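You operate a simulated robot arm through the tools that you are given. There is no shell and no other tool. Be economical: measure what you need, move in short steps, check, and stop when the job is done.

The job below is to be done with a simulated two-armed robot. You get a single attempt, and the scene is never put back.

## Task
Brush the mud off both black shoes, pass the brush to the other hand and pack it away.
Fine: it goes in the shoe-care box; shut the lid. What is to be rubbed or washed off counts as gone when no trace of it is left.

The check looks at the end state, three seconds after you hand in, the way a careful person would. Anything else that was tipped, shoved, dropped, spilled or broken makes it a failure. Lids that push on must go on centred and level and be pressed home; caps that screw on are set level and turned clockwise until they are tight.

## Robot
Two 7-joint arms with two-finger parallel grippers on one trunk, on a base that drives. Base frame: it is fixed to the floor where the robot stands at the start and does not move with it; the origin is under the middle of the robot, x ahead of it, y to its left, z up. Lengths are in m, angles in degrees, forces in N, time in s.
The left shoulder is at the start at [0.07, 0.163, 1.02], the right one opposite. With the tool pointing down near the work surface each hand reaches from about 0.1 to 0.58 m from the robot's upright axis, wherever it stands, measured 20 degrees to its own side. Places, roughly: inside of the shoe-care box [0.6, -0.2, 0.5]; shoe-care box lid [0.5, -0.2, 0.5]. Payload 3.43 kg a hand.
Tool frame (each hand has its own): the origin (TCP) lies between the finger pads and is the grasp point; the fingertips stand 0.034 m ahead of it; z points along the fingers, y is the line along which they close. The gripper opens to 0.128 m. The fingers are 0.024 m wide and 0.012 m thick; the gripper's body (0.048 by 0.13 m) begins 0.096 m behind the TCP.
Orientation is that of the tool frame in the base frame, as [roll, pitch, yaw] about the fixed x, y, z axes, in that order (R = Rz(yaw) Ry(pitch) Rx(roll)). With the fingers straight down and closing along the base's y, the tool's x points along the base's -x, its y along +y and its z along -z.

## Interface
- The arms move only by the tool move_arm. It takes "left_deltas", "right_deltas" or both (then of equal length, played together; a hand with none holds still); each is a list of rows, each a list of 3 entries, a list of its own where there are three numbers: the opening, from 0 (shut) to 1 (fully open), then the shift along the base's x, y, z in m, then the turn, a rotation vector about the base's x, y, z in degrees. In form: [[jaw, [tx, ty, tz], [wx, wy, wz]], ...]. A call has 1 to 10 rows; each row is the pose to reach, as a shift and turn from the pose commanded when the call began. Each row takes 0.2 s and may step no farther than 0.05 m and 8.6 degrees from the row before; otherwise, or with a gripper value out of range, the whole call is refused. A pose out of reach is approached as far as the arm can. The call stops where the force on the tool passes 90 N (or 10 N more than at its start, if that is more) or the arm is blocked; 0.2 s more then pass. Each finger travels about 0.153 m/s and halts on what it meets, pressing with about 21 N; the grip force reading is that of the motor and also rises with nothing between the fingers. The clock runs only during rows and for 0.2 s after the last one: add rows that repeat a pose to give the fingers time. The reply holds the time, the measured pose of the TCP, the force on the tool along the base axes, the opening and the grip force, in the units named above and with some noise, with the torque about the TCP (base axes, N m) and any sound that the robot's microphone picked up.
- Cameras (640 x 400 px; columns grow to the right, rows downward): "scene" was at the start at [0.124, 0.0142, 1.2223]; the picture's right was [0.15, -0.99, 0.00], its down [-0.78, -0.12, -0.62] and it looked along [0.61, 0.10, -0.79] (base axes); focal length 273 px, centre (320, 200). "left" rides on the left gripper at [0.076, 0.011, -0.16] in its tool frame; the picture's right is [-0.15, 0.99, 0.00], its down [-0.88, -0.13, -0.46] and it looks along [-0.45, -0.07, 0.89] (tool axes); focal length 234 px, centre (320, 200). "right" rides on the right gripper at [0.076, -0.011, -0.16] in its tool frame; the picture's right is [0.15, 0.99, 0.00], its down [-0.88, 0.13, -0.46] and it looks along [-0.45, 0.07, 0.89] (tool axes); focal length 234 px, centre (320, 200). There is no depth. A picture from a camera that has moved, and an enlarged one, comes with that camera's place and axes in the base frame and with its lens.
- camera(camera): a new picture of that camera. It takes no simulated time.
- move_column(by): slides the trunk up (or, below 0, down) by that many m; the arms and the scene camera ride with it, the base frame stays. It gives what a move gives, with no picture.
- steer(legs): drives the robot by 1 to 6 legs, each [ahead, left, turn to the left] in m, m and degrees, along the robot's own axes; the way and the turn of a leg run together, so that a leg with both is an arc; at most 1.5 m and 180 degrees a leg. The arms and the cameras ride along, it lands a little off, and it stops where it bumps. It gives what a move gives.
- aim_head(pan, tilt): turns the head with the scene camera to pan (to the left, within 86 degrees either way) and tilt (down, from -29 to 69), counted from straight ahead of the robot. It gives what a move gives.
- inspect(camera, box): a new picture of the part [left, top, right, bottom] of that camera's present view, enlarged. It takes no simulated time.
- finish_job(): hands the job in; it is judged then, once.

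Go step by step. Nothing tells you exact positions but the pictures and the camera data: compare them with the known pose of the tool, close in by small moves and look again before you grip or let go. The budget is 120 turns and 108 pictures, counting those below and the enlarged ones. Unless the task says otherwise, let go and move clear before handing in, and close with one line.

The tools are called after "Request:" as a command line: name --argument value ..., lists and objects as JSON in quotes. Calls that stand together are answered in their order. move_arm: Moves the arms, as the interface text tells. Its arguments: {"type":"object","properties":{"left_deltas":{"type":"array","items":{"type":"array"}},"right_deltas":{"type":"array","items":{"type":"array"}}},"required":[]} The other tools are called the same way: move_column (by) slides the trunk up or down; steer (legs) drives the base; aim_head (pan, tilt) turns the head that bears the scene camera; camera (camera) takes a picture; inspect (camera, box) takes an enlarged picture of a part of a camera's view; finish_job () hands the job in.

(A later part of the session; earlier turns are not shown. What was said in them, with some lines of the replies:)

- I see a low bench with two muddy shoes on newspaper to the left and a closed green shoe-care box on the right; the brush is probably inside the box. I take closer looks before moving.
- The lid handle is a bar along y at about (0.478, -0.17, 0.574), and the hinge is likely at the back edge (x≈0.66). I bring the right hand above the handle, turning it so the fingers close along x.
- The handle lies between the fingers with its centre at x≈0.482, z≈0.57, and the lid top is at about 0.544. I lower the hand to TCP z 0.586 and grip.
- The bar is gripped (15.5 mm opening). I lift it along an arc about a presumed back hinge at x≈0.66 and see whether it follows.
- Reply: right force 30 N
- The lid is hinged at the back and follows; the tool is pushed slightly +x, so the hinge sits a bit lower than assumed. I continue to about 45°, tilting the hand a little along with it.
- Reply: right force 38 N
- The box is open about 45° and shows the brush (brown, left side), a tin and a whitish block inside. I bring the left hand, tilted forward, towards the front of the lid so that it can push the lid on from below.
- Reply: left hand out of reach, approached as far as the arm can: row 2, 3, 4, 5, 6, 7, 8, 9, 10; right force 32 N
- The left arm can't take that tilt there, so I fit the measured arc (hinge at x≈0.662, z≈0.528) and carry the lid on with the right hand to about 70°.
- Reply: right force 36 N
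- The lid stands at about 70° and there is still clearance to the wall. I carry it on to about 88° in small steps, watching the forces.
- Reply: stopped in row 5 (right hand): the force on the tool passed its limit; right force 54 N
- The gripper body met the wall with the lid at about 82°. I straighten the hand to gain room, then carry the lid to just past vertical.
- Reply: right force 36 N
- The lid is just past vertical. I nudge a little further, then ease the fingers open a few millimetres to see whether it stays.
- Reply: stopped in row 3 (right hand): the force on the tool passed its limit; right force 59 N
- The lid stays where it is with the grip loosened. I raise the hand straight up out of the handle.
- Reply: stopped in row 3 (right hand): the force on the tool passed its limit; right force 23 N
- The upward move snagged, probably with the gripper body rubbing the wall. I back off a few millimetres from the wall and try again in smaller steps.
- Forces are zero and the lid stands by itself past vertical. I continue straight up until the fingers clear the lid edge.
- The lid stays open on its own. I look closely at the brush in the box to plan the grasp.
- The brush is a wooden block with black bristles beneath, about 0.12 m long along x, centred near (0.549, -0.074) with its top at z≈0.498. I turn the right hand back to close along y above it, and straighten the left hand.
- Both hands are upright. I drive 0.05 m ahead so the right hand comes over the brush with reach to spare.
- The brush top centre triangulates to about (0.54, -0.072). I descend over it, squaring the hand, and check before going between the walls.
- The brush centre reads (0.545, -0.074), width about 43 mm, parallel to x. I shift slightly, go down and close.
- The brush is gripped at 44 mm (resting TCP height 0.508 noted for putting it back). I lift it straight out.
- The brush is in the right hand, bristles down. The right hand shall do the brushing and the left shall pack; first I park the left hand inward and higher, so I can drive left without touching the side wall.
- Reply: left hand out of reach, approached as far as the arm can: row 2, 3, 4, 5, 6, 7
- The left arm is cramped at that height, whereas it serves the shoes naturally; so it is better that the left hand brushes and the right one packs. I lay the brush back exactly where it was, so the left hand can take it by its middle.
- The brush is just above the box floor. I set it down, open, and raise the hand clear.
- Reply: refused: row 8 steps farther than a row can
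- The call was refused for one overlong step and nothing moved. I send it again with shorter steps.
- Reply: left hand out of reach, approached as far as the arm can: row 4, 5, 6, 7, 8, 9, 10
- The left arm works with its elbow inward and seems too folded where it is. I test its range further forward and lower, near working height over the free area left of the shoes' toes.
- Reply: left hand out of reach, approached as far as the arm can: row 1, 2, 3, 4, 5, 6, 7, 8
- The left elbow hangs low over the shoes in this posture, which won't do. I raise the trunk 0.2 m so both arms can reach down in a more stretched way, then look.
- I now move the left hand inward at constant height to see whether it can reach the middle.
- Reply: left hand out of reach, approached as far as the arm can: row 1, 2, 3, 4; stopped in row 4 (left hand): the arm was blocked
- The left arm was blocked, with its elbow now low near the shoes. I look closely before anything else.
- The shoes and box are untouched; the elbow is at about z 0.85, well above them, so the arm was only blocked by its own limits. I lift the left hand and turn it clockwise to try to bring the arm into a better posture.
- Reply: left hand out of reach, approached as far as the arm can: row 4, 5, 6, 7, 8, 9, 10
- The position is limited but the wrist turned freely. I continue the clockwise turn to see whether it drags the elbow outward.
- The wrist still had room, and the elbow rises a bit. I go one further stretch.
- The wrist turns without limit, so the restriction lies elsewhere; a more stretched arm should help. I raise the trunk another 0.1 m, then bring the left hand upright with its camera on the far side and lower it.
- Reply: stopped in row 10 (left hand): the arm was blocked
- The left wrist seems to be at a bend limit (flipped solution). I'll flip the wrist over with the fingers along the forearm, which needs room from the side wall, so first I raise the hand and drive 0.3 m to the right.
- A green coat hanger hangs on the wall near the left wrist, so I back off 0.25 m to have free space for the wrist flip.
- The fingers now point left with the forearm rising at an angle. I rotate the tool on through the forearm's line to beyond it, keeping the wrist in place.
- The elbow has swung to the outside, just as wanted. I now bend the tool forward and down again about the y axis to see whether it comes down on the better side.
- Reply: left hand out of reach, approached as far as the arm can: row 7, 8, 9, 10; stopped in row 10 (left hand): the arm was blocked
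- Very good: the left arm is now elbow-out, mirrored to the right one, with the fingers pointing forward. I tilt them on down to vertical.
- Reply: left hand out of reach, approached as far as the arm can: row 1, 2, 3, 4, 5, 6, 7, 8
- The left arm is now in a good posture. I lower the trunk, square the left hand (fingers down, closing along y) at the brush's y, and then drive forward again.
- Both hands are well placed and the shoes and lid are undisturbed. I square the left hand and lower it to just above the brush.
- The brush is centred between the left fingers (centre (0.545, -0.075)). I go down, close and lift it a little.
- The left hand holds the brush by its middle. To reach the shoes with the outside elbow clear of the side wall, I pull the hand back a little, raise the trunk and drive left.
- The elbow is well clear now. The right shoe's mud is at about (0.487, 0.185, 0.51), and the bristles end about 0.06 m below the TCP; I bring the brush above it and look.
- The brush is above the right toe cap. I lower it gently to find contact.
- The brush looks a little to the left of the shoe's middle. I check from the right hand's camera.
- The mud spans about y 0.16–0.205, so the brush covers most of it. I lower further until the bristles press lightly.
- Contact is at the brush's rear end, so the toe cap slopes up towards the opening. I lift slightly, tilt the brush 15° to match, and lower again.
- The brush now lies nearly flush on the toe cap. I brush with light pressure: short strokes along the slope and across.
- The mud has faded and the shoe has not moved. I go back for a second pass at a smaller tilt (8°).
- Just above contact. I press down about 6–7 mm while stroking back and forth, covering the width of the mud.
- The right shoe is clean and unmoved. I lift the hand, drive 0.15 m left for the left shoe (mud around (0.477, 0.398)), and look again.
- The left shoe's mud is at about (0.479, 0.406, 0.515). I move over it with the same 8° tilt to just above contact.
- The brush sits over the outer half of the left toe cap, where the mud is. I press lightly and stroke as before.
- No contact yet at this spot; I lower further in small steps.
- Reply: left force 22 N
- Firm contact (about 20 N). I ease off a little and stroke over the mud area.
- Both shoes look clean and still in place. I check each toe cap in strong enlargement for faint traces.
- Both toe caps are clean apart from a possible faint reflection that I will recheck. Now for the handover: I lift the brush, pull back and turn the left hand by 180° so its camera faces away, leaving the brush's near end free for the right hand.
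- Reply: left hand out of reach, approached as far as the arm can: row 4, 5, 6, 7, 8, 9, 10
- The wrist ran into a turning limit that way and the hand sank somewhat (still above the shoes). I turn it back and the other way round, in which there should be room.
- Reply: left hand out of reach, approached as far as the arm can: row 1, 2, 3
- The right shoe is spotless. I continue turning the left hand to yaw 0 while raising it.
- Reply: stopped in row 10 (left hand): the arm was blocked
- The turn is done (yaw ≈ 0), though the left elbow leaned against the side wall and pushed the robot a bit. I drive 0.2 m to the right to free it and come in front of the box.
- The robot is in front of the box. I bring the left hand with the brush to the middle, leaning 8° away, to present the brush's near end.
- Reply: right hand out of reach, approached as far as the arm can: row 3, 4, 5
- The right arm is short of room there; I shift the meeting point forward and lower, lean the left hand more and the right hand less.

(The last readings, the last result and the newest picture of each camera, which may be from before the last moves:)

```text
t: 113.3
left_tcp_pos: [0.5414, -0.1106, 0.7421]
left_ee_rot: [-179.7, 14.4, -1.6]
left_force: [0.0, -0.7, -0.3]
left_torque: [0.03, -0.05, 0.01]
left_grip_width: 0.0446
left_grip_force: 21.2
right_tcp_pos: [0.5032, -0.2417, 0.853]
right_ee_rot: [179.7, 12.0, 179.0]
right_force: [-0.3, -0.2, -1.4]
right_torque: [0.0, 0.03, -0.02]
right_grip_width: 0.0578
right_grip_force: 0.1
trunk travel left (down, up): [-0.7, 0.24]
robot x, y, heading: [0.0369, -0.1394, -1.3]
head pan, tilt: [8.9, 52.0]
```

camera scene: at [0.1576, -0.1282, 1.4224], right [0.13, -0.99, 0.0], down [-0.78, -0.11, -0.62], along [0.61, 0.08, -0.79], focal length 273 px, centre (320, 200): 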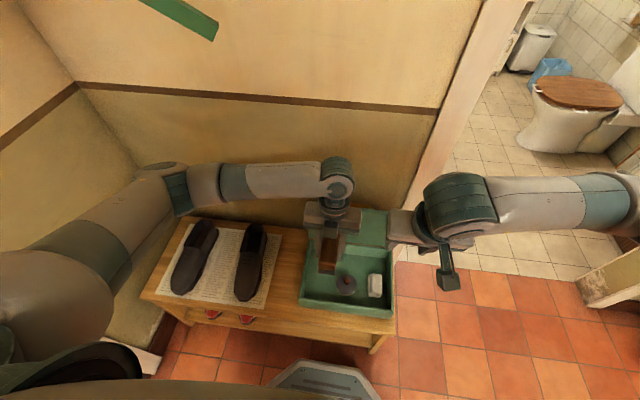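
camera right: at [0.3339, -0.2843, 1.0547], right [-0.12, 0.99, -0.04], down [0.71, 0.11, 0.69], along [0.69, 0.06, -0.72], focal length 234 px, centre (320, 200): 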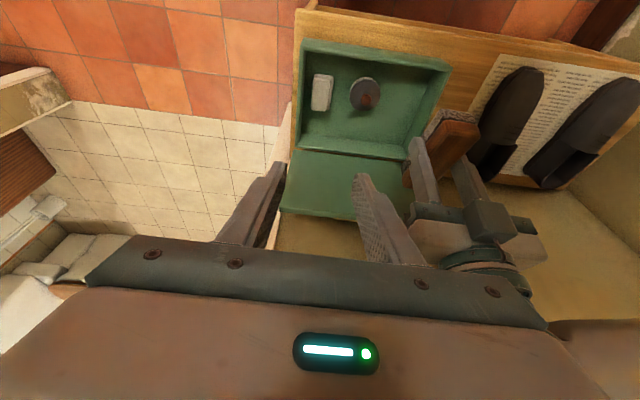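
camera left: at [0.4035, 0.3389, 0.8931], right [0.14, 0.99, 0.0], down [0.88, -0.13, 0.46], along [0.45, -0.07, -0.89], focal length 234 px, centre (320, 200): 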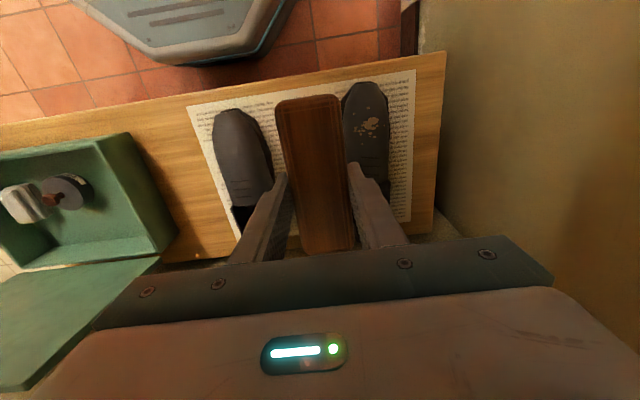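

Both hands are in reach now. I bring the right hand to 0.1 m behind the brush's near end along its own axis and check.

Request:
move_arm --right_deltas '[[0.45, [-0.028, 0.02, 0], [0, 0, 0]], [0.45, [-0.028, 0.06, 0], [0, 0, 0]], [0.45, [-0.028, 0.1, 0], [0, 0, 0]], [0.45, [-0.028, 0.1324, 0], [0, 0, 0]], [0.45, [-0.028, 0.1324, 0], [0, 0, 0]]]'

Request:
camera --camera "right"

Request:
inspect --camera "scene" --box '[240, 120, 480, 300]'

```text
t: 114.5
left_tcp_pos: [0.5401, -0.1112, 0.7407]
left_ee_rot: [-179.6, 14.5, -1.5]
left_force: [0.0, 0.4, -0.3]
left_torque: [0.01, 0.01, 0.03]
left_grip_width: 0.0448
left_grip_force: 20.7
right_tcp_pos: [0.4745, -0.1094, 0.8526]
right_ee_rot: [179.6, 12.0, 178.9]
right_force: [-0.4, -0.1, 0.3]
right_torque: [0.02, 0.01, 0.01]
right_grip_width: 0.0576
right_grip_force: 0.1
trunk travel left (down, up): [-0.7, 0.24]
robot x, y, heading: [0.0329, -0.1407, -1.3]
head pan, tilt: [8.9, 52.0]
```

```text
21 pictures are left
camera right: at [0.369, -0.1206, 0.9926], right [-0.13, 0.99, -0.02], down [0.77, 0.11, 0.63], along [0.63, 0.06, -0.78], focal length 234 px, centre (320, 200)
```

right: 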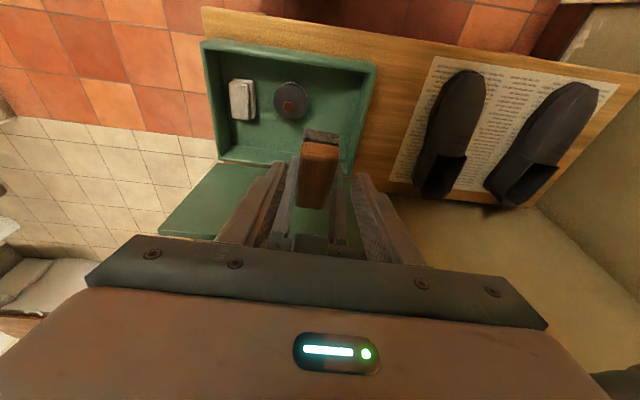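

```text
2.22 times, centred on (360, 210) of scene
camera zoom: at [0.158, -0.129, 1.4223], right [0.13, -0.99, 0.0], down [-0.78, -0.11, -0.62], along [0.61, 0.08, -0.79], focal length 606 px, centre (231, 178)
```

zoom: 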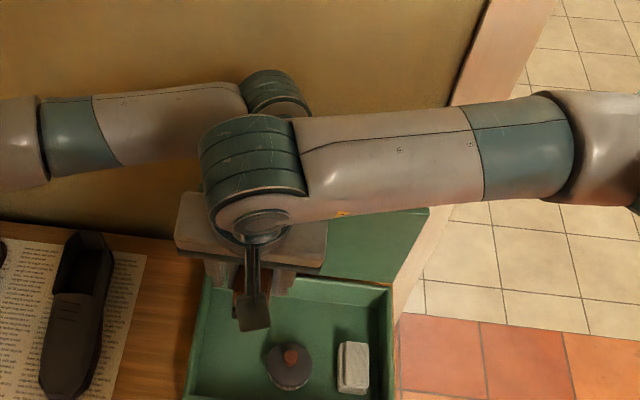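

The brush's near end is centred between the right fingers. I slide the right hand down along its axis onto it.

Request:
move_arm --right_deltas '[[0.45, [0.006, 0, -0.029], [0, 0, 0]], [0.45, [0.0125, 0, -0.058], [0, 0, 0]], [0.45, [0.017, 0, -0.08], [0, 0, 0]], [0.45, [0.0205, 0, -0.097], [0, 0, 0]]]'

Request:
camera --camera "right"

Request:
camera --camera "left"

```text
t: 115.5
left_tcp_pos: [0.5419, -0.1109, 0.7414]
left_ee_rot: [-179.6, 14.5, -1.4]
left_force: [0.9, 0.4, -1.0]
left_torque: [0.0, 0.01, 0.01]
left_grip_width: 0.0447
left_grip_force: 20.7
right_tcp_pos: [0.497, -0.1119, 0.7548]
right_ee_rot: [179.7, 12.0, 179.0]
right_force: [0.3, -0.5, 0.1]
right_torque: [0.0, -0.02, -0.03]
right_grip_width: 0.0576
right_grip_force: 0.1
trunk travel left (down, up): [-0.7, 0.24]
robot x, y, heading: [0.0345, -0.139, -1.4]
head pan, tilt: [8.9, 52.0]
```

```text
19 pictures are left
camera right: at [0.39, -0.1228, 0.8955], right [-0.13, 0.99, -0.02], down [0.77, 0.11, 0.63], along [0.63, 0.06, -0.78], focal length 234 px, centre (320, 200)
```

right: 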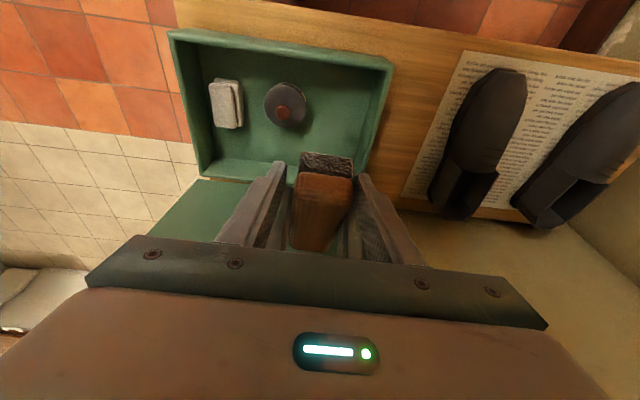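

```text
18 pictures are left
camera left: at [0.6542, -0.1282, 0.8768], right [-0.17, -0.98, 0.03], down [-0.73, 0.15, 0.66], along [-0.66, 0.09, -0.75], focal length 234 px, centre (320, 200)
```

left: 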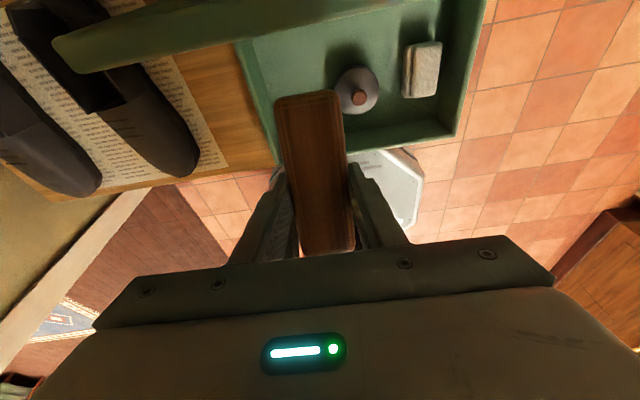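

The right fingers straddle the brush end. I close the right hand and check the grip before the left lets go.

Request:
move_arm --right_deltas '[[0, [0, 0, 0], [0, 0, 0]], [0, [0, 0, 0], [0, 0, 0]], [0, [0, 0, 0], [0, 0, 0]]]'

```text
t: 116.3
left_tcp_pos: [0.541, -0.1114, 0.7426]
left_ee_rot: [-179.8, 14.5, -1.6]
left_force: [-1.4, -14.6, 4.8]
left_torque: [0.14, 0.26, 0.58]
left_grip_width: 0.0446
left_grip_force: 20.9
right_tcp_pos: [0.4965, -0.1101, 0.7555]
right_ee_rot: [179.6, 12.0, 179.0]
right_force: [0.2, 13.6, -3.8]
right_torque: [0.06, -0.03, 0.11]
right_grip_width: 0.0444
right_grip_force: 21.2
trunk travel left (down, up): [-0.7, 0.24]
robot x, y, heading: [0.0336, -0.1394, -1.0]
head pan, tilt: [8.9, 52.0]
```

Both hands hold the brush (44 mm each). The left hand opens and withdraws upward along its axis.

Request:
move_arm --left_deltas '[[0.45, [0, 0, 0], [0, 0, 0]], [0.45, [0, 0, 0], [0, 0, 0]], [0.45, [0.008, 0, 0.03], [0, 0, 0]], [0.45, [0.018, 0, 0.07], [0, 0, 0]], [0.45, [0.028, 0, 0.11], [0, 0, 0]], [0.45, [0.028, 0.04, 0.13], [0, 0, 0]], [0.45, [0.02, 0.08, 0.14], [0, 0, 0]], [0.45, [0, 0.12, 0.14], [0, 0, 0]], [0.45, [-0.02, 0.16, 0.14], [0, 0, 0]]]'

Request:
camera --camera "right"

Request:
camera --camera "scene"

```text
t: 118.3
left_tcp_pos: [0.5216, 0.0511, 0.8821]
left_ee_rot: [-179.6, 14.5, -1.6]
left_force: [-0.8, 0.2, -0.7]
left_torque: [0.0, -0.01, 0.03]
left_grip_width: 0.0576
left_grip_force: 0.1
right_tcp_pos: [0.4951, -0.1099, 0.7565]
right_ee_rot: [179.8, 12.0, 178.8]
right_force: [-0.3, -0.4, 0.1]
right_torque: [0.02, 0.03, -0.02]
right_grip_width: 0.0446
right_grip_force: 21.3
trunk travel left (down, up): [-0.7, 0.24]
robot x, y, heading: [0.0371, -0.1407, -0.9]
head pan, tilt: [8.9, 52.0]
```

```text
17 pictures are left
camera right: at [0.389, -0.1214, 0.8962], right [-0.13, 0.99, -0.03], down [0.77, 0.11, 0.63], along [0.63, 0.06, -0.78], focal length 234 px, centre (320, 200)
```

right: 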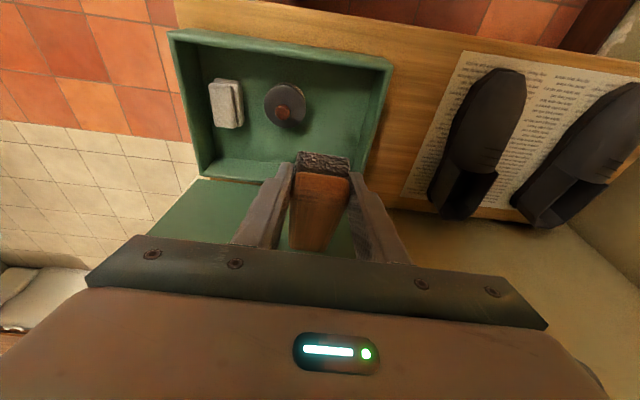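

```text
16 pictures are left
camera scene: at [0.1567, -0.1257, 1.4224], right [0.13, -0.99, 0.0], down [-0.78, -0.11, -0.62], along [0.61, 0.08, -0.79], focal length 273 px, centre (320, 200)
```

scene: 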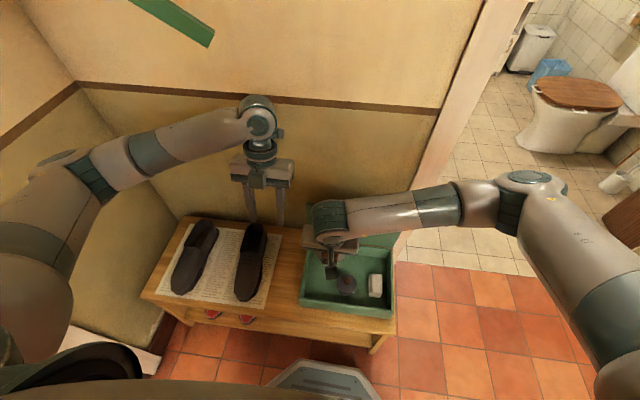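

The handover worked: the right hand alone holds the brush. I level the brush and bring it over its place in the box.

Request:
move_arm --right_deltas '[[0, [0.001, 0.01, -0.01], [0, -5, 0.5]], [0, [0.003, 0.02, -0.025], [0, -10, 1]], [0, [0.0044, 0.0354, -0.05], [0, -14.5, 1.4]], [0, [0.0044, 0.0354, -0.09], [0, -14.5, 1.4]], [0, [0.0044, 0.0354, -0.13], [0, -14.5, 1.4]]]'

Request:
camera --camera "right"

Request:
inspect --camera "scene" --box '[280, 180, 420, 330]'

```text
t: 119.5
left_tcp_pos: [0.5219, 0.0505, 0.8834]
left_ee_rot: [-179.7, 14.5, -1.5]
left_force: [0.8, 0.4, 0.1]
left_torque: [0.0, -0.01, 0.02]
left_grip_width: 0.0576
left_grip_force: 0.0
right_tcp_pos: [0.5017, -0.0733, 0.625]
right_ee_rot: [179.6, 26.5, -179.8]
right_force: [0.5, 0.4, -0.1]
right_torque: [0.01, 0.03, 0.02]
right_grip_width: 0.0445
right_grip_force: 20.9
trunk travel left (down, up): [-0.7, 0.24]
robot x, y, heading: [0.0319, -0.1393, -1.3]
head pan, tilt: [8.9, 52.0]
```

```text
15 pictures are left
camera right: at [0.3637, -0.0884, 0.734], right [-0.14, 0.99, -0.06], down [0.58, 0.13, 0.8], along [0.8, 0.08, -0.6], focal length 234 px, centre (320, 200)
```

right: 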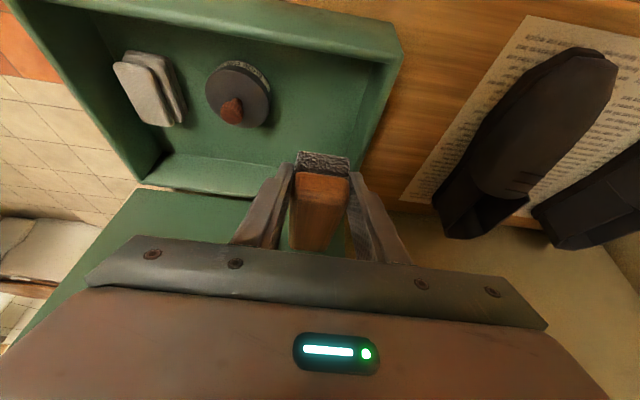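

```text
2.67 times, centred on (350, 255) of scene
camera zoom: at [0.1582, -0.1274, 1.4223], right [0.13, -0.99, 0.0], down [-0.78, -0.11, -0.62], along [0.61, 0.08, -0.79], focal length 727 px, centre (240, 53)
```

zoom: 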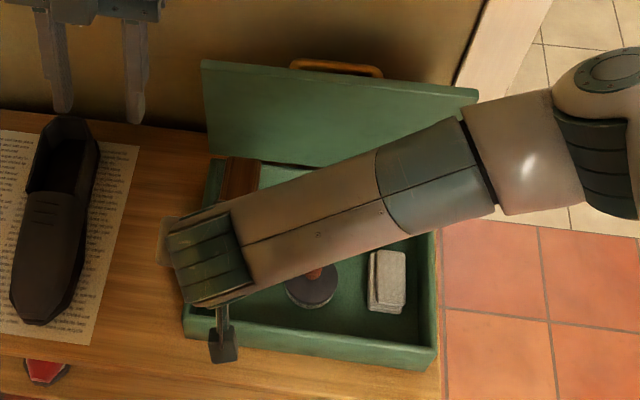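

The brush is level and lined up (y −0.073, between wall and tin). I lower it to just above the floor, then check force.

Request:
move_arm --right_deltas '[[0, [-0.002, -0.001, -0.04], [0, 0, 0]], [0, [-0.002, -0.001, -0.08], [0, 0, 0]], [0, [-0.002, -0.001, -0.105], [0, 0, 0]], [0, [-0.002, -0.001, -0.112], [0, 0, 0]], [0, [-0.002, -0.001, -0.115], [0, 0, 0]]]'

Request:
camera --camera "right"

```text
t: 120.7
left_tcp_pos: [0.5218, 0.0504, 0.8827]
left_ee_rot: [-179.7, 14.5, -1.5]
left_force: [-0.3, 0.3, 0.2]
left_torque: [0.01, 0.0, 0.01]
left_grip_width: 0.0576
left_grip_force: 0.1
right_tcp_pos: [0.498, -0.0752, 0.5092]
right_ee_rot: [179.6, 26.4, -179.7]
right_force: [-0.6, 0.2, -0.3]
right_torque: [0.0, 0.03, -0.02]
right_grip_width: 0.0447
right_grip_force: 20.6
trunk travel left (down, up): [-0.7, 0.24]
robot x, y, heading: [0.0344, -0.1428, -1.4]
head pan, tilt: [8.9, 52.0]
```

```text
13 pictures are left
camera right: at [0.3601, -0.0892, 0.6183], right [-0.14, 0.99, -0.06], down [0.58, 0.13, 0.8], along [0.8, 0.08, -0.6], focal length 234 px, centre (320, 200)
```

right: 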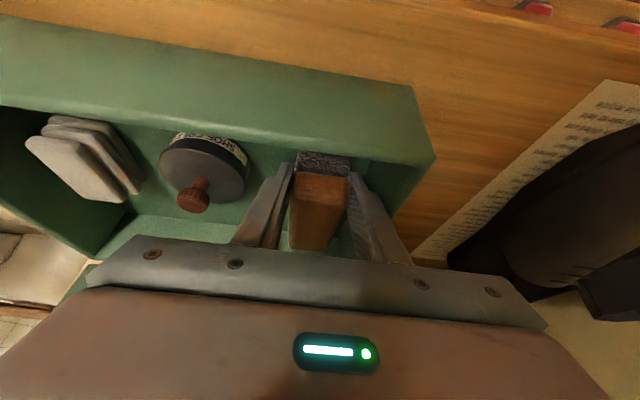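

No contact yet; a few millimetres more.

Request:
move_arm --right_deltas '[[0, [0, 0, -0.002], [0, 0, 0]], [0, [0, 0, -0.004], [0, 0, 0]]]'

```text
t: 121.3
left_tcp_pos: [0.523, 0.0495, 0.8812]
left_ee_rot: [-179.6, 14.5, -1.6]
left_force: [0.8, 0.4, -0.5]
left_torque: [0.01, -0.01, 0.0]
left_grip_width: 0.0576
left_grip_force: 0.0
right_tcp_pos: [0.4976, -0.075, 0.5059]
right_ee_rot: [179.5, 26.5, -179.7]
right_force: [-2.3, 0.5, 4.6]
right_torque: [-0.12, -0.62, -0.01]
right_grip_width: 0.0449
right_grip_force: 21.0
trunk travel left (down, up): [-0.7, 0.24]
robot x, y, heading: [0.0312, -0.1366, -0.9]
head pan, tilt: [8.9, 52.0]
```

The brush rests on the floor. I open and withdraw along the hand's axis.

Request:
move_arm --right_deltas '[[0.45, [0, 0, 0.0], [0, 0, 0]], [0.45, [0, 0, 0.0], [0, 0, 0]], [0.45, [-0.009, 0, 0.018], [0, 0, 0]], [0.45, [-0.022, 0, 0.045], [0, 0, 0]], [0.45, [-0.037, 0, 0.075], [0, 0, 0]], [0.45, [-0.045, 0, 0.115], [0, 4, 0]], [0.45, [-0.045, 0, 0.16], [0, 8, 0]], [0.45, [-0.045, -0.02, 0.2], [0, 14, 0]], [0.45, [-0.045, -0.05, 0.23], [0, 20, 0]], [0.45, [-0.045, -0.09, 0.24], [0, 26, 0]]]'

Request:
camera --camera "right"

```text
t: 123.5
left_tcp_pos: [0.5222, 0.0487, 0.8825]
left_ee_rot: [-179.6, 14.4, -1.5]
left_force: [-0.9, 0.9, -0.6]
left_torque: [-0.01, 0.0, -0.02]
left_grip_width: 0.0577
left_grip_force: 0.1
right_tcp_pos: [0.4562, -0.1676, 0.7446]
right_ee_rot: [179.3, 0.4, -179.7]
right_force: [-0.3, -0.4, 0.6]
right_torque: [0.05, 0.0, 0.02]
right_grip_width: 0.0578
right_grip_force: 0.1
trunk travel left (down, up): [-0.7, 0.24]
robot x, y, heading: [0.0365, -0.1434, -1.3]
head pan, tilt: [8.9, 52.0]
```

```text
12 pictures are left
camera right: at [0.3787, -0.1832, 0.9028], right [-0.15, 0.99, 0.01], down [0.88, 0.13, 0.46], along [0.46, 0.08, -0.89], focal length 234 px, centre (320, 200)
```

right: 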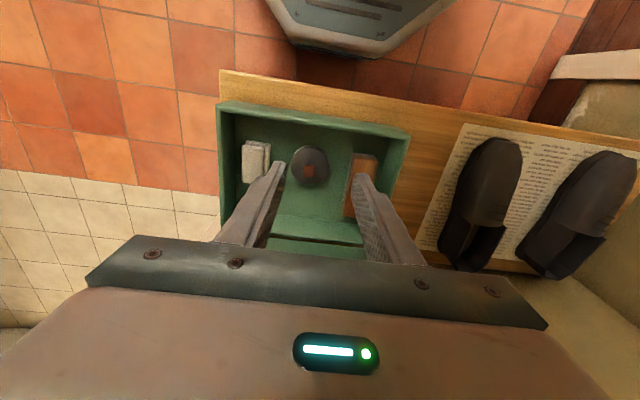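

The brush is packed. To shut the lid I take the right hand, closed, over the top edge and behind the lid (beside the handle), leaning so it clears the wall.

Request:
move_arm --right_deltas '[[0, [0, -0.02, 0.045], [0, 0, 0]], [0, [0, -0.04, 0.09], [0, 0, 0]], [0, [0.04, -0.06, 0.115], [0, 0, 0]], [0, [0.085, -0.08, 0.115], [0, 0, 0]], [0, [0.13, -0.095, 0.115], [0, -2, 0]], [0, [0.175, -0.102, 0.115], [0, -6, 0]], [0, [0.22, -0.102, 0.115], [0, -10, 0]], [0, [0.25, -0.102, 0.115], [0, -15, 0]]]'

Request:
camera --camera "right"

Request:
inspect --camera "scene" --box '[270, 120, 450, 320]'

```text
refused: row 3 steps farther than a row can; nothing moved
```

```text
11 pictures are left
camera right: at [0.3787, -0.1832, 0.9028], right [-0.15, 0.99, 0.01], down [0.88, 0.13, 0.46], along [0.46, 0.08, -0.89], focal length 234 px, centre (320, 200)
```

right: 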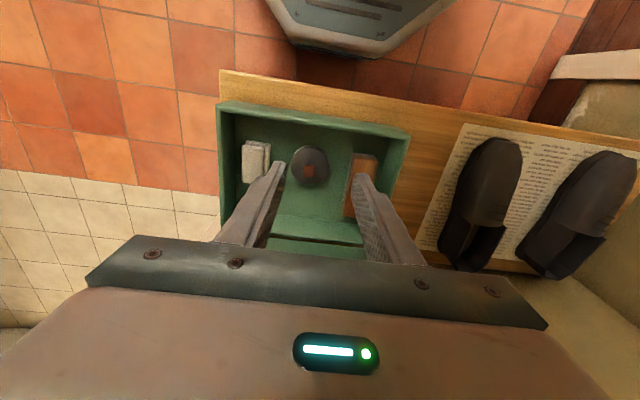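

```text
2.00 times, centred on (360, 220) of scene
camera zoom: at [0.1578, -0.1301, 1.4223], right [0.13, -0.99, 0.0], down [-0.78, -0.11, -0.62], along [0.61, 0.08, -0.79], focal length 545 px, centre (240, 160)
```

zoom: 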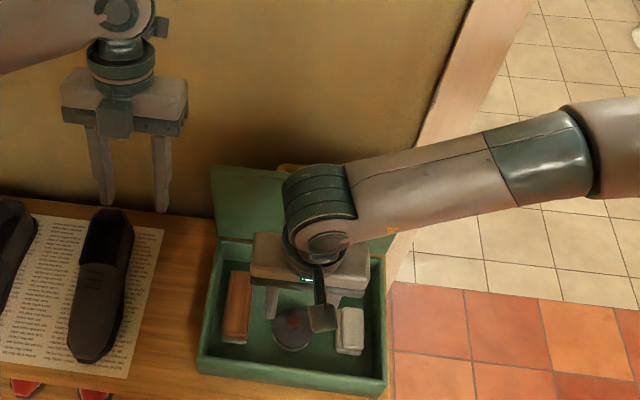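

Refused for one long step; nothing moved. I resend with shorter steps.

Request:
move_arm --right_deltas '[[0, [0, -0.02, 0.045], [0, 0, 0]], [0, [0, -0.04, 0.09], [0, 0, 0]], [0, [0.03, -0.06, 0.115], [0, 0, 0]], [0, [0.07, -0.08, 0.115], [0, 0, 0]], [0, [0.115, -0.095, 0.115], [0, -2, 0]], [0, [0.16, -0.102, 0.115], [0, -6, 0]], [0, [0.205, -0.102, 0.115], [0, -10, 0]], [0, [0.25, -0.102, 0.115], [0, -15, 0]]]'

Request:
camera --camera "right"

```text
t: 125.3
left_tcp_pos: [0.5223, 0.0505, 0.8826]
left_ee_rot: [-179.6, 14.5, -1.6]
left_force: [0.4, -0.4, -0.5]
left_torque: [0.02, 0.0, -0.01]
left_grip_width: 0.0579
left_grip_force: 0.1
right_tcp_pos: [0.7028, -0.2684, 0.8617]
right_ee_rot: [179.6, 15.6, -179.8]
right_force: [0.1, 0.2, -0.1]
right_torque: [-0.02, 0.0, -0.03]
right_grip_width: 0.0004
right_grip_force: 20.6
trunk travel left (down, up): [-0.7, 0.24]
robot x, y, heading: [0.0319, -0.1405, -1.4]
head pan, tilt: [8.9, 52.0]
```

```text
9 pictures are left
camera right: at [0.5888, -0.2821, 0.9951], right [-0.15, 0.99, -0.03], down [0.73, 0.13, 0.68], along [0.67, 0.08, -0.74], focal length 234 px, centre (320, 200)
```

right: 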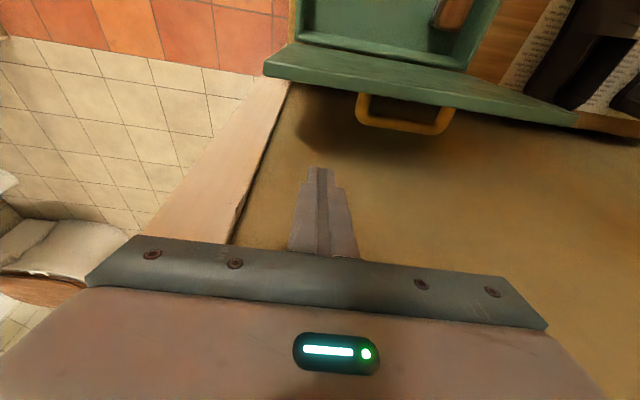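

The closed fingers are behind the lid, to the right of the handle. I lower them and push gently towards the robot.

Request:
move_arm --right_deltas '[[0, [0.003, 0, -0.04], [0, 0, 0]], [0, [0.003, 0, -0.08], [0, 0, 0]], [0, [0.003, 0, -0.11], [0, 0, 0]], [0, [-0.015, 0, -0.11], [0, 0, 0]], [0, [-0.03, 0, -0.11], [0, 0, 0]], [0, [-0.045, 0, -0.112], [0, 0, 0]], [0, [-0.06, 0, -0.115], [0, 0, 0]]]'

Request:
inspect --camera "scene" --box '[270, 120, 450, 320]'

```text
t: 126.9
left_tcp_pos: [0.5213, 0.0496, 0.8823]
left_ee_rot: [-179.7, 14.5, -1.6]
left_force: [0.4, -0.6, 0.5]
left_torque: [-0.03, 0.01, 0.0]
left_grip_width: 0.0578
left_grip_force: 0.1
right_tcp_pos: [0.6414, -0.268, 0.7473]
right_ee_rot: [179.4, 15.6, -179.7]
right_force: [0.0, -0.1, 0.6]
right_torque: [-0.01, 0.0, -0.01]
right_grip_width: 0.0
right_grip_force: 20.8
trunk travel left (down, up): [-0.7, 0.24]
robot x, y, heading: [0.0315, -0.1375, -1.2]
head pan, tilt: [8.9, 52.0]
```

```text
2.00 times, centred on (360, 220) of scene
camera zoom: at [0.1575, -0.1281, 1.4223], right [0.13, -0.99, 0.0], down [-0.78, -0.11, -0.62], along [0.61, 0.08, -0.79], focal length 545 px, centre (240, 160)
```

zoom: 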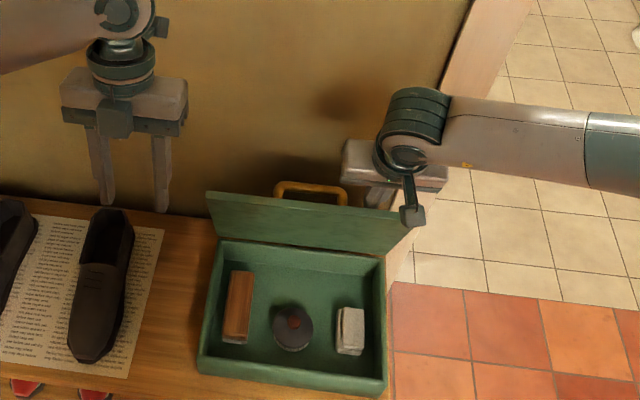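

The lid follows and stays put by itself without load – the hinge has friction. I push it further down along its arc.

Request:
move_arm --right_deltas '[[0, [-0.029, 0, 0.007], [0, 0, 0]], [0, [-0.046, 0, 0.002], [0, 0, 0]], [0, [-0.062, 0, -0.005], [0, 0, 0]], [0, [-0.078, 0, -0.014], [0, 0, 0]], [0, [-0.092, 0, -0.023], [0, 0, 0]], [0, [-0.106, 0, -0.034], [0, 0, 0]], [0, [-0.119, 0, -0.045], [0, 0, 0]], [0, [-0.13, 0, -0.058], [0, 0, 0]], [0, [-0.141, 0, -0.072], [0, 0, 0]]]'

Request:
inspect --camera "scene" --box '[270, 120, 450, 320]'

```text
t: 128.9
left_tcp_pos: [0.5223, 0.048, 0.8827]
left_ee_rot: [-179.6, 14.5, -1.5]
left_force: [-0.2, -0.1, -0.4]
left_torque: [0.03, 0.0, 0.01]
left_grip_width: 0.0574
left_grip_force: 0.0
right_tcp_pos: [0.4997, -0.2684, 0.6747]
right_ee_rot: [179.4, 15.5, -179.7]
right_force: [0.6, 0.5, -0.2]
right_torque: [-0.03, -0.03, 0.01]
right_grip_width: 0.0
right_grip_force: 20.6
trunk travel left (down, up): [-0.7, 0.24]
robot x, y, heading: [0.0358, -0.139, -1.2]
head pan, tilt: [8.9, 52.0]
```

```text
2.00 times, centred on (360, 220) of scene
camera zoom: at [0.1577, -0.128, 1.4223], right [0.13, -0.99, 0.0], down [-0.78, -0.11, -0.62], along [0.61, 0.08, -0.79], focal length 545 px, centre (240, 160)
```

zoom: 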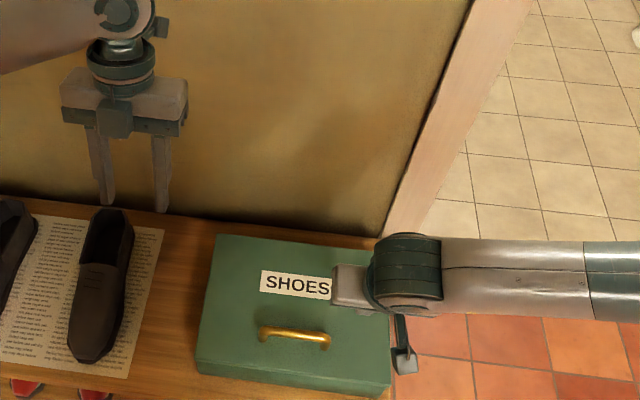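

The lid has gone down shut. I press lightly near its front edge to be sure it is home.

Request:
move_arm --right_deltas '[[0, [-0.02, 0, -0.04], [0, 0, 0]], [0, [-0.03, 0, -0.075], [0, 0, 0]], [0, [-0.03, 0, -0.09], [0, 0, 0]], [0, [-0.03, 0, -0.095], [0, 0, 0]], [0, [-0.03, 0, -0.099], [0, 0, 0]]]'

```text
t: 130.1
left_tcp_pos: [0.5204, 0.0501, 0.8843]
left_ee_rot: [-179.5, 14.4, -1.6]
left_force: [-0.5, 0.3, 0.6]
left_torque: [0.02, -0.02, 0.03]
left_grip_width: 0.0576
left_grip_force: 0.0
right_tcp_pos: [0.4732, -0.2684, 0.5777]
right_ee_rot: [179.4, 15.6, -179.6]
right_force: [-2.0, -3.6, 17.1]
right_torque: [-0.13, 0.14, 0.1]
right_grip_width: 0.0
right_grip_force: 20.8
trunk travel left (down, up): [-0.7, 0.24]
robot x, y, heading: [0.0352, -0.1388, -1.2]
head pan, tilt: [8.9, 52.0]
```

Firm contact at the closed height (lid top ≈ 0.543). I lift the hand clear and check everything.

Request:
move_arm --right_deltas '[[0, [0, 0, 0.04], [0, 0, 0]], [0, [0, -0.01, 0.085], [0, 0, 0]], [0, [0, -0.03, 0.125], [0, 4, 0]], [0, [0, -0.05, 0.17], [0, 8, 0]], [0, [0, -0.08, 0.2], [0, 12, 0]], [0, [0, -0.11, 0.22], [0, 15, 0]]]'

Request:
camera --camera "scene"

Request:
inspect --camera "scene" --box '[290, 210, 420, 340]'

Request:
inspect --camera "scene" --box '[165, 215, 270, 305]'

```text
t: 131.5
left_tcp_pos: [0.5222, 0.0504, 0.8818]
left_ee_rot: [-179.6, 14.6, -1.5]
left_force: [-0.1, 0.0, -0.5]
left_torque: [0.0, -0.02, 0.01]
left_grip_width: 0.0578
left_grip_force: 0.0
right_tcp_pos: [0.4704, -0.3814, 0.7941]
right_ee_rot: [179.3, 0.4, -179.7]
right_force: [-0.6, 0.9, -0.1]
right_torque: [0.02, -0.01, -0.02]
right_grip_width: 0.0001
right_grip_force: 20.9
trunk travel left (down, up): [-0.7, 0.24]
robot x, y, heading: [0.0367, -0.1407, -1.4]
head pan, tilt: [8.9, 52.0]
```

```text
6 pictures are left
camera scene: at [0.1571, -0.1288, 1.4223], right [0.13, -0.99, 0.0], down [-0.78, -0.11, -0.62], along [0.61, 0.08, -0.79], focal length 273 px, centre (320, 200)
```

scene: 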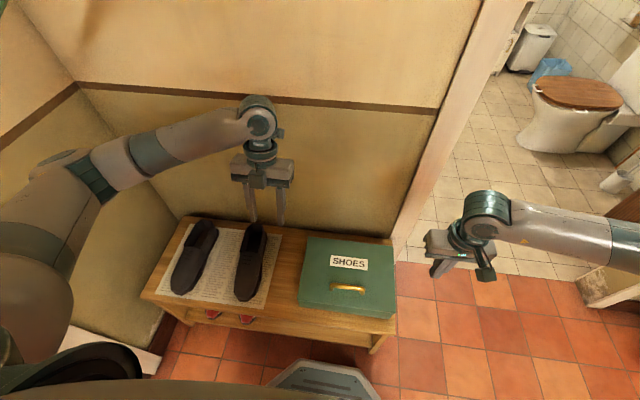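

```text
3.08 times, centred on (355, 275) of scene
camera zoom: at [0.1571, -0.1288, 1.4223], right [0.13, -0.99, 0.0], down [-0.78, -0.11, -0.62], along [0.61, 0.08, -0.79], focal length 839 px, centre (212, -31)
```

zoom: 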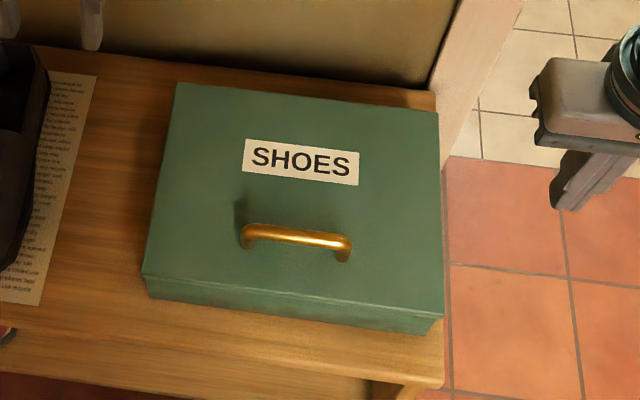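

```text
4.44 times, centred on (218, 260) of scene
camera zoom: at [0.1571, -0.1288, 1.4223], right [0.13, -0.99, 0.0], down [-0.78, -0.11, -0.62], along [0.61, 0.08, -0.79], focal length 1212 px, centre (776, -67)
```

zoom: 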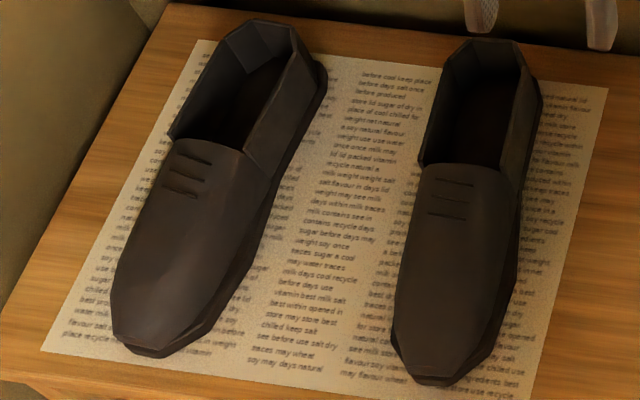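

The box is shut and the shoes lie where they were. I take a last close look at the left toe cap, and look up at the hanging clothes-hanger, which left the view.

Request:
inspect --camera "scene" --box '[180, 245, 225, 300]'

Request:
aim_head --pan 25 --tilt 15

Request:
camera --camera "scene"

```text
7.27 times, centred on (202, 272) of scene
camera zoom: at [0.1571, -0.1288, 1.4223], right [0.13, -0.99, 0.0], down [-0.78, -0.11, -0.62], along [0.61, 0.08, -0.79], focal length 1982 px, centre (1174, -327)
```

zoom: 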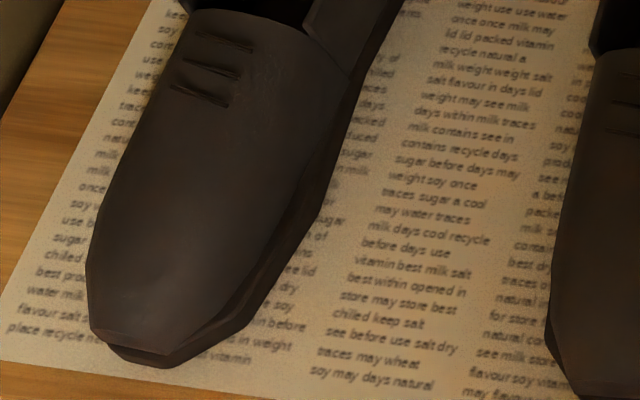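

```text
t: 132.5
left_tcp_pos: [0.5228, 0.0502, 0.8828]
left_ee_rot: [-179.6, 14.5, -1.5]
left_force: [-0.6, 0.0, 0.4]
left_torque: [-0.03, 0.0, -0.06]
left_grip_width: 0.0575
left_grip_force: 0.1
right_tcp_pos: [0.4719, -0.3789, 0.7935]
right_ee_rot: [179.5, 0.5, -179.7]
right_force: [-0.2, 0.5, 0.8]
right_torque: [-0.03, -0.02, 0.0]
right_grip_width: 0.0
right_grip_force: 21.0
trunk travel left (down, up): [-0.7, 0.24]
robot x, y, heading: [0.0349, -0.1402, -1.5]
head pan, tilt: [25.0, 15.0]
```

```text
2 pictures are left
camera scene: at [0.1688, -0.1004, 1.4786], right [0.4, -0.91, 0.0], down [-0.24, -0.1, -0.97], along [0.88, 0.39, -0.26], focal length 273 px, centre (320, 200)
```

scene: 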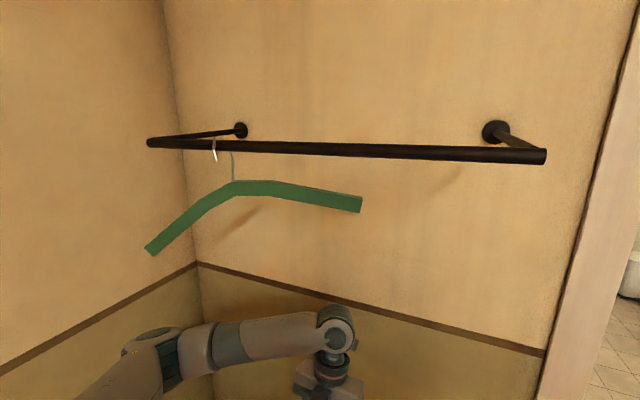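

The toe cap is spotless, and the hanger is still on its rail, merely swaying. The brush is packed, the lid is shut and both hands are empty and clear, so I hand in.

Request:
finish_job

```text
The job is handed in.
```

Both black shoes are brushed clean. The left hand passed the brush to the right, which put it back in the shoe-care box, and the lid is shut.
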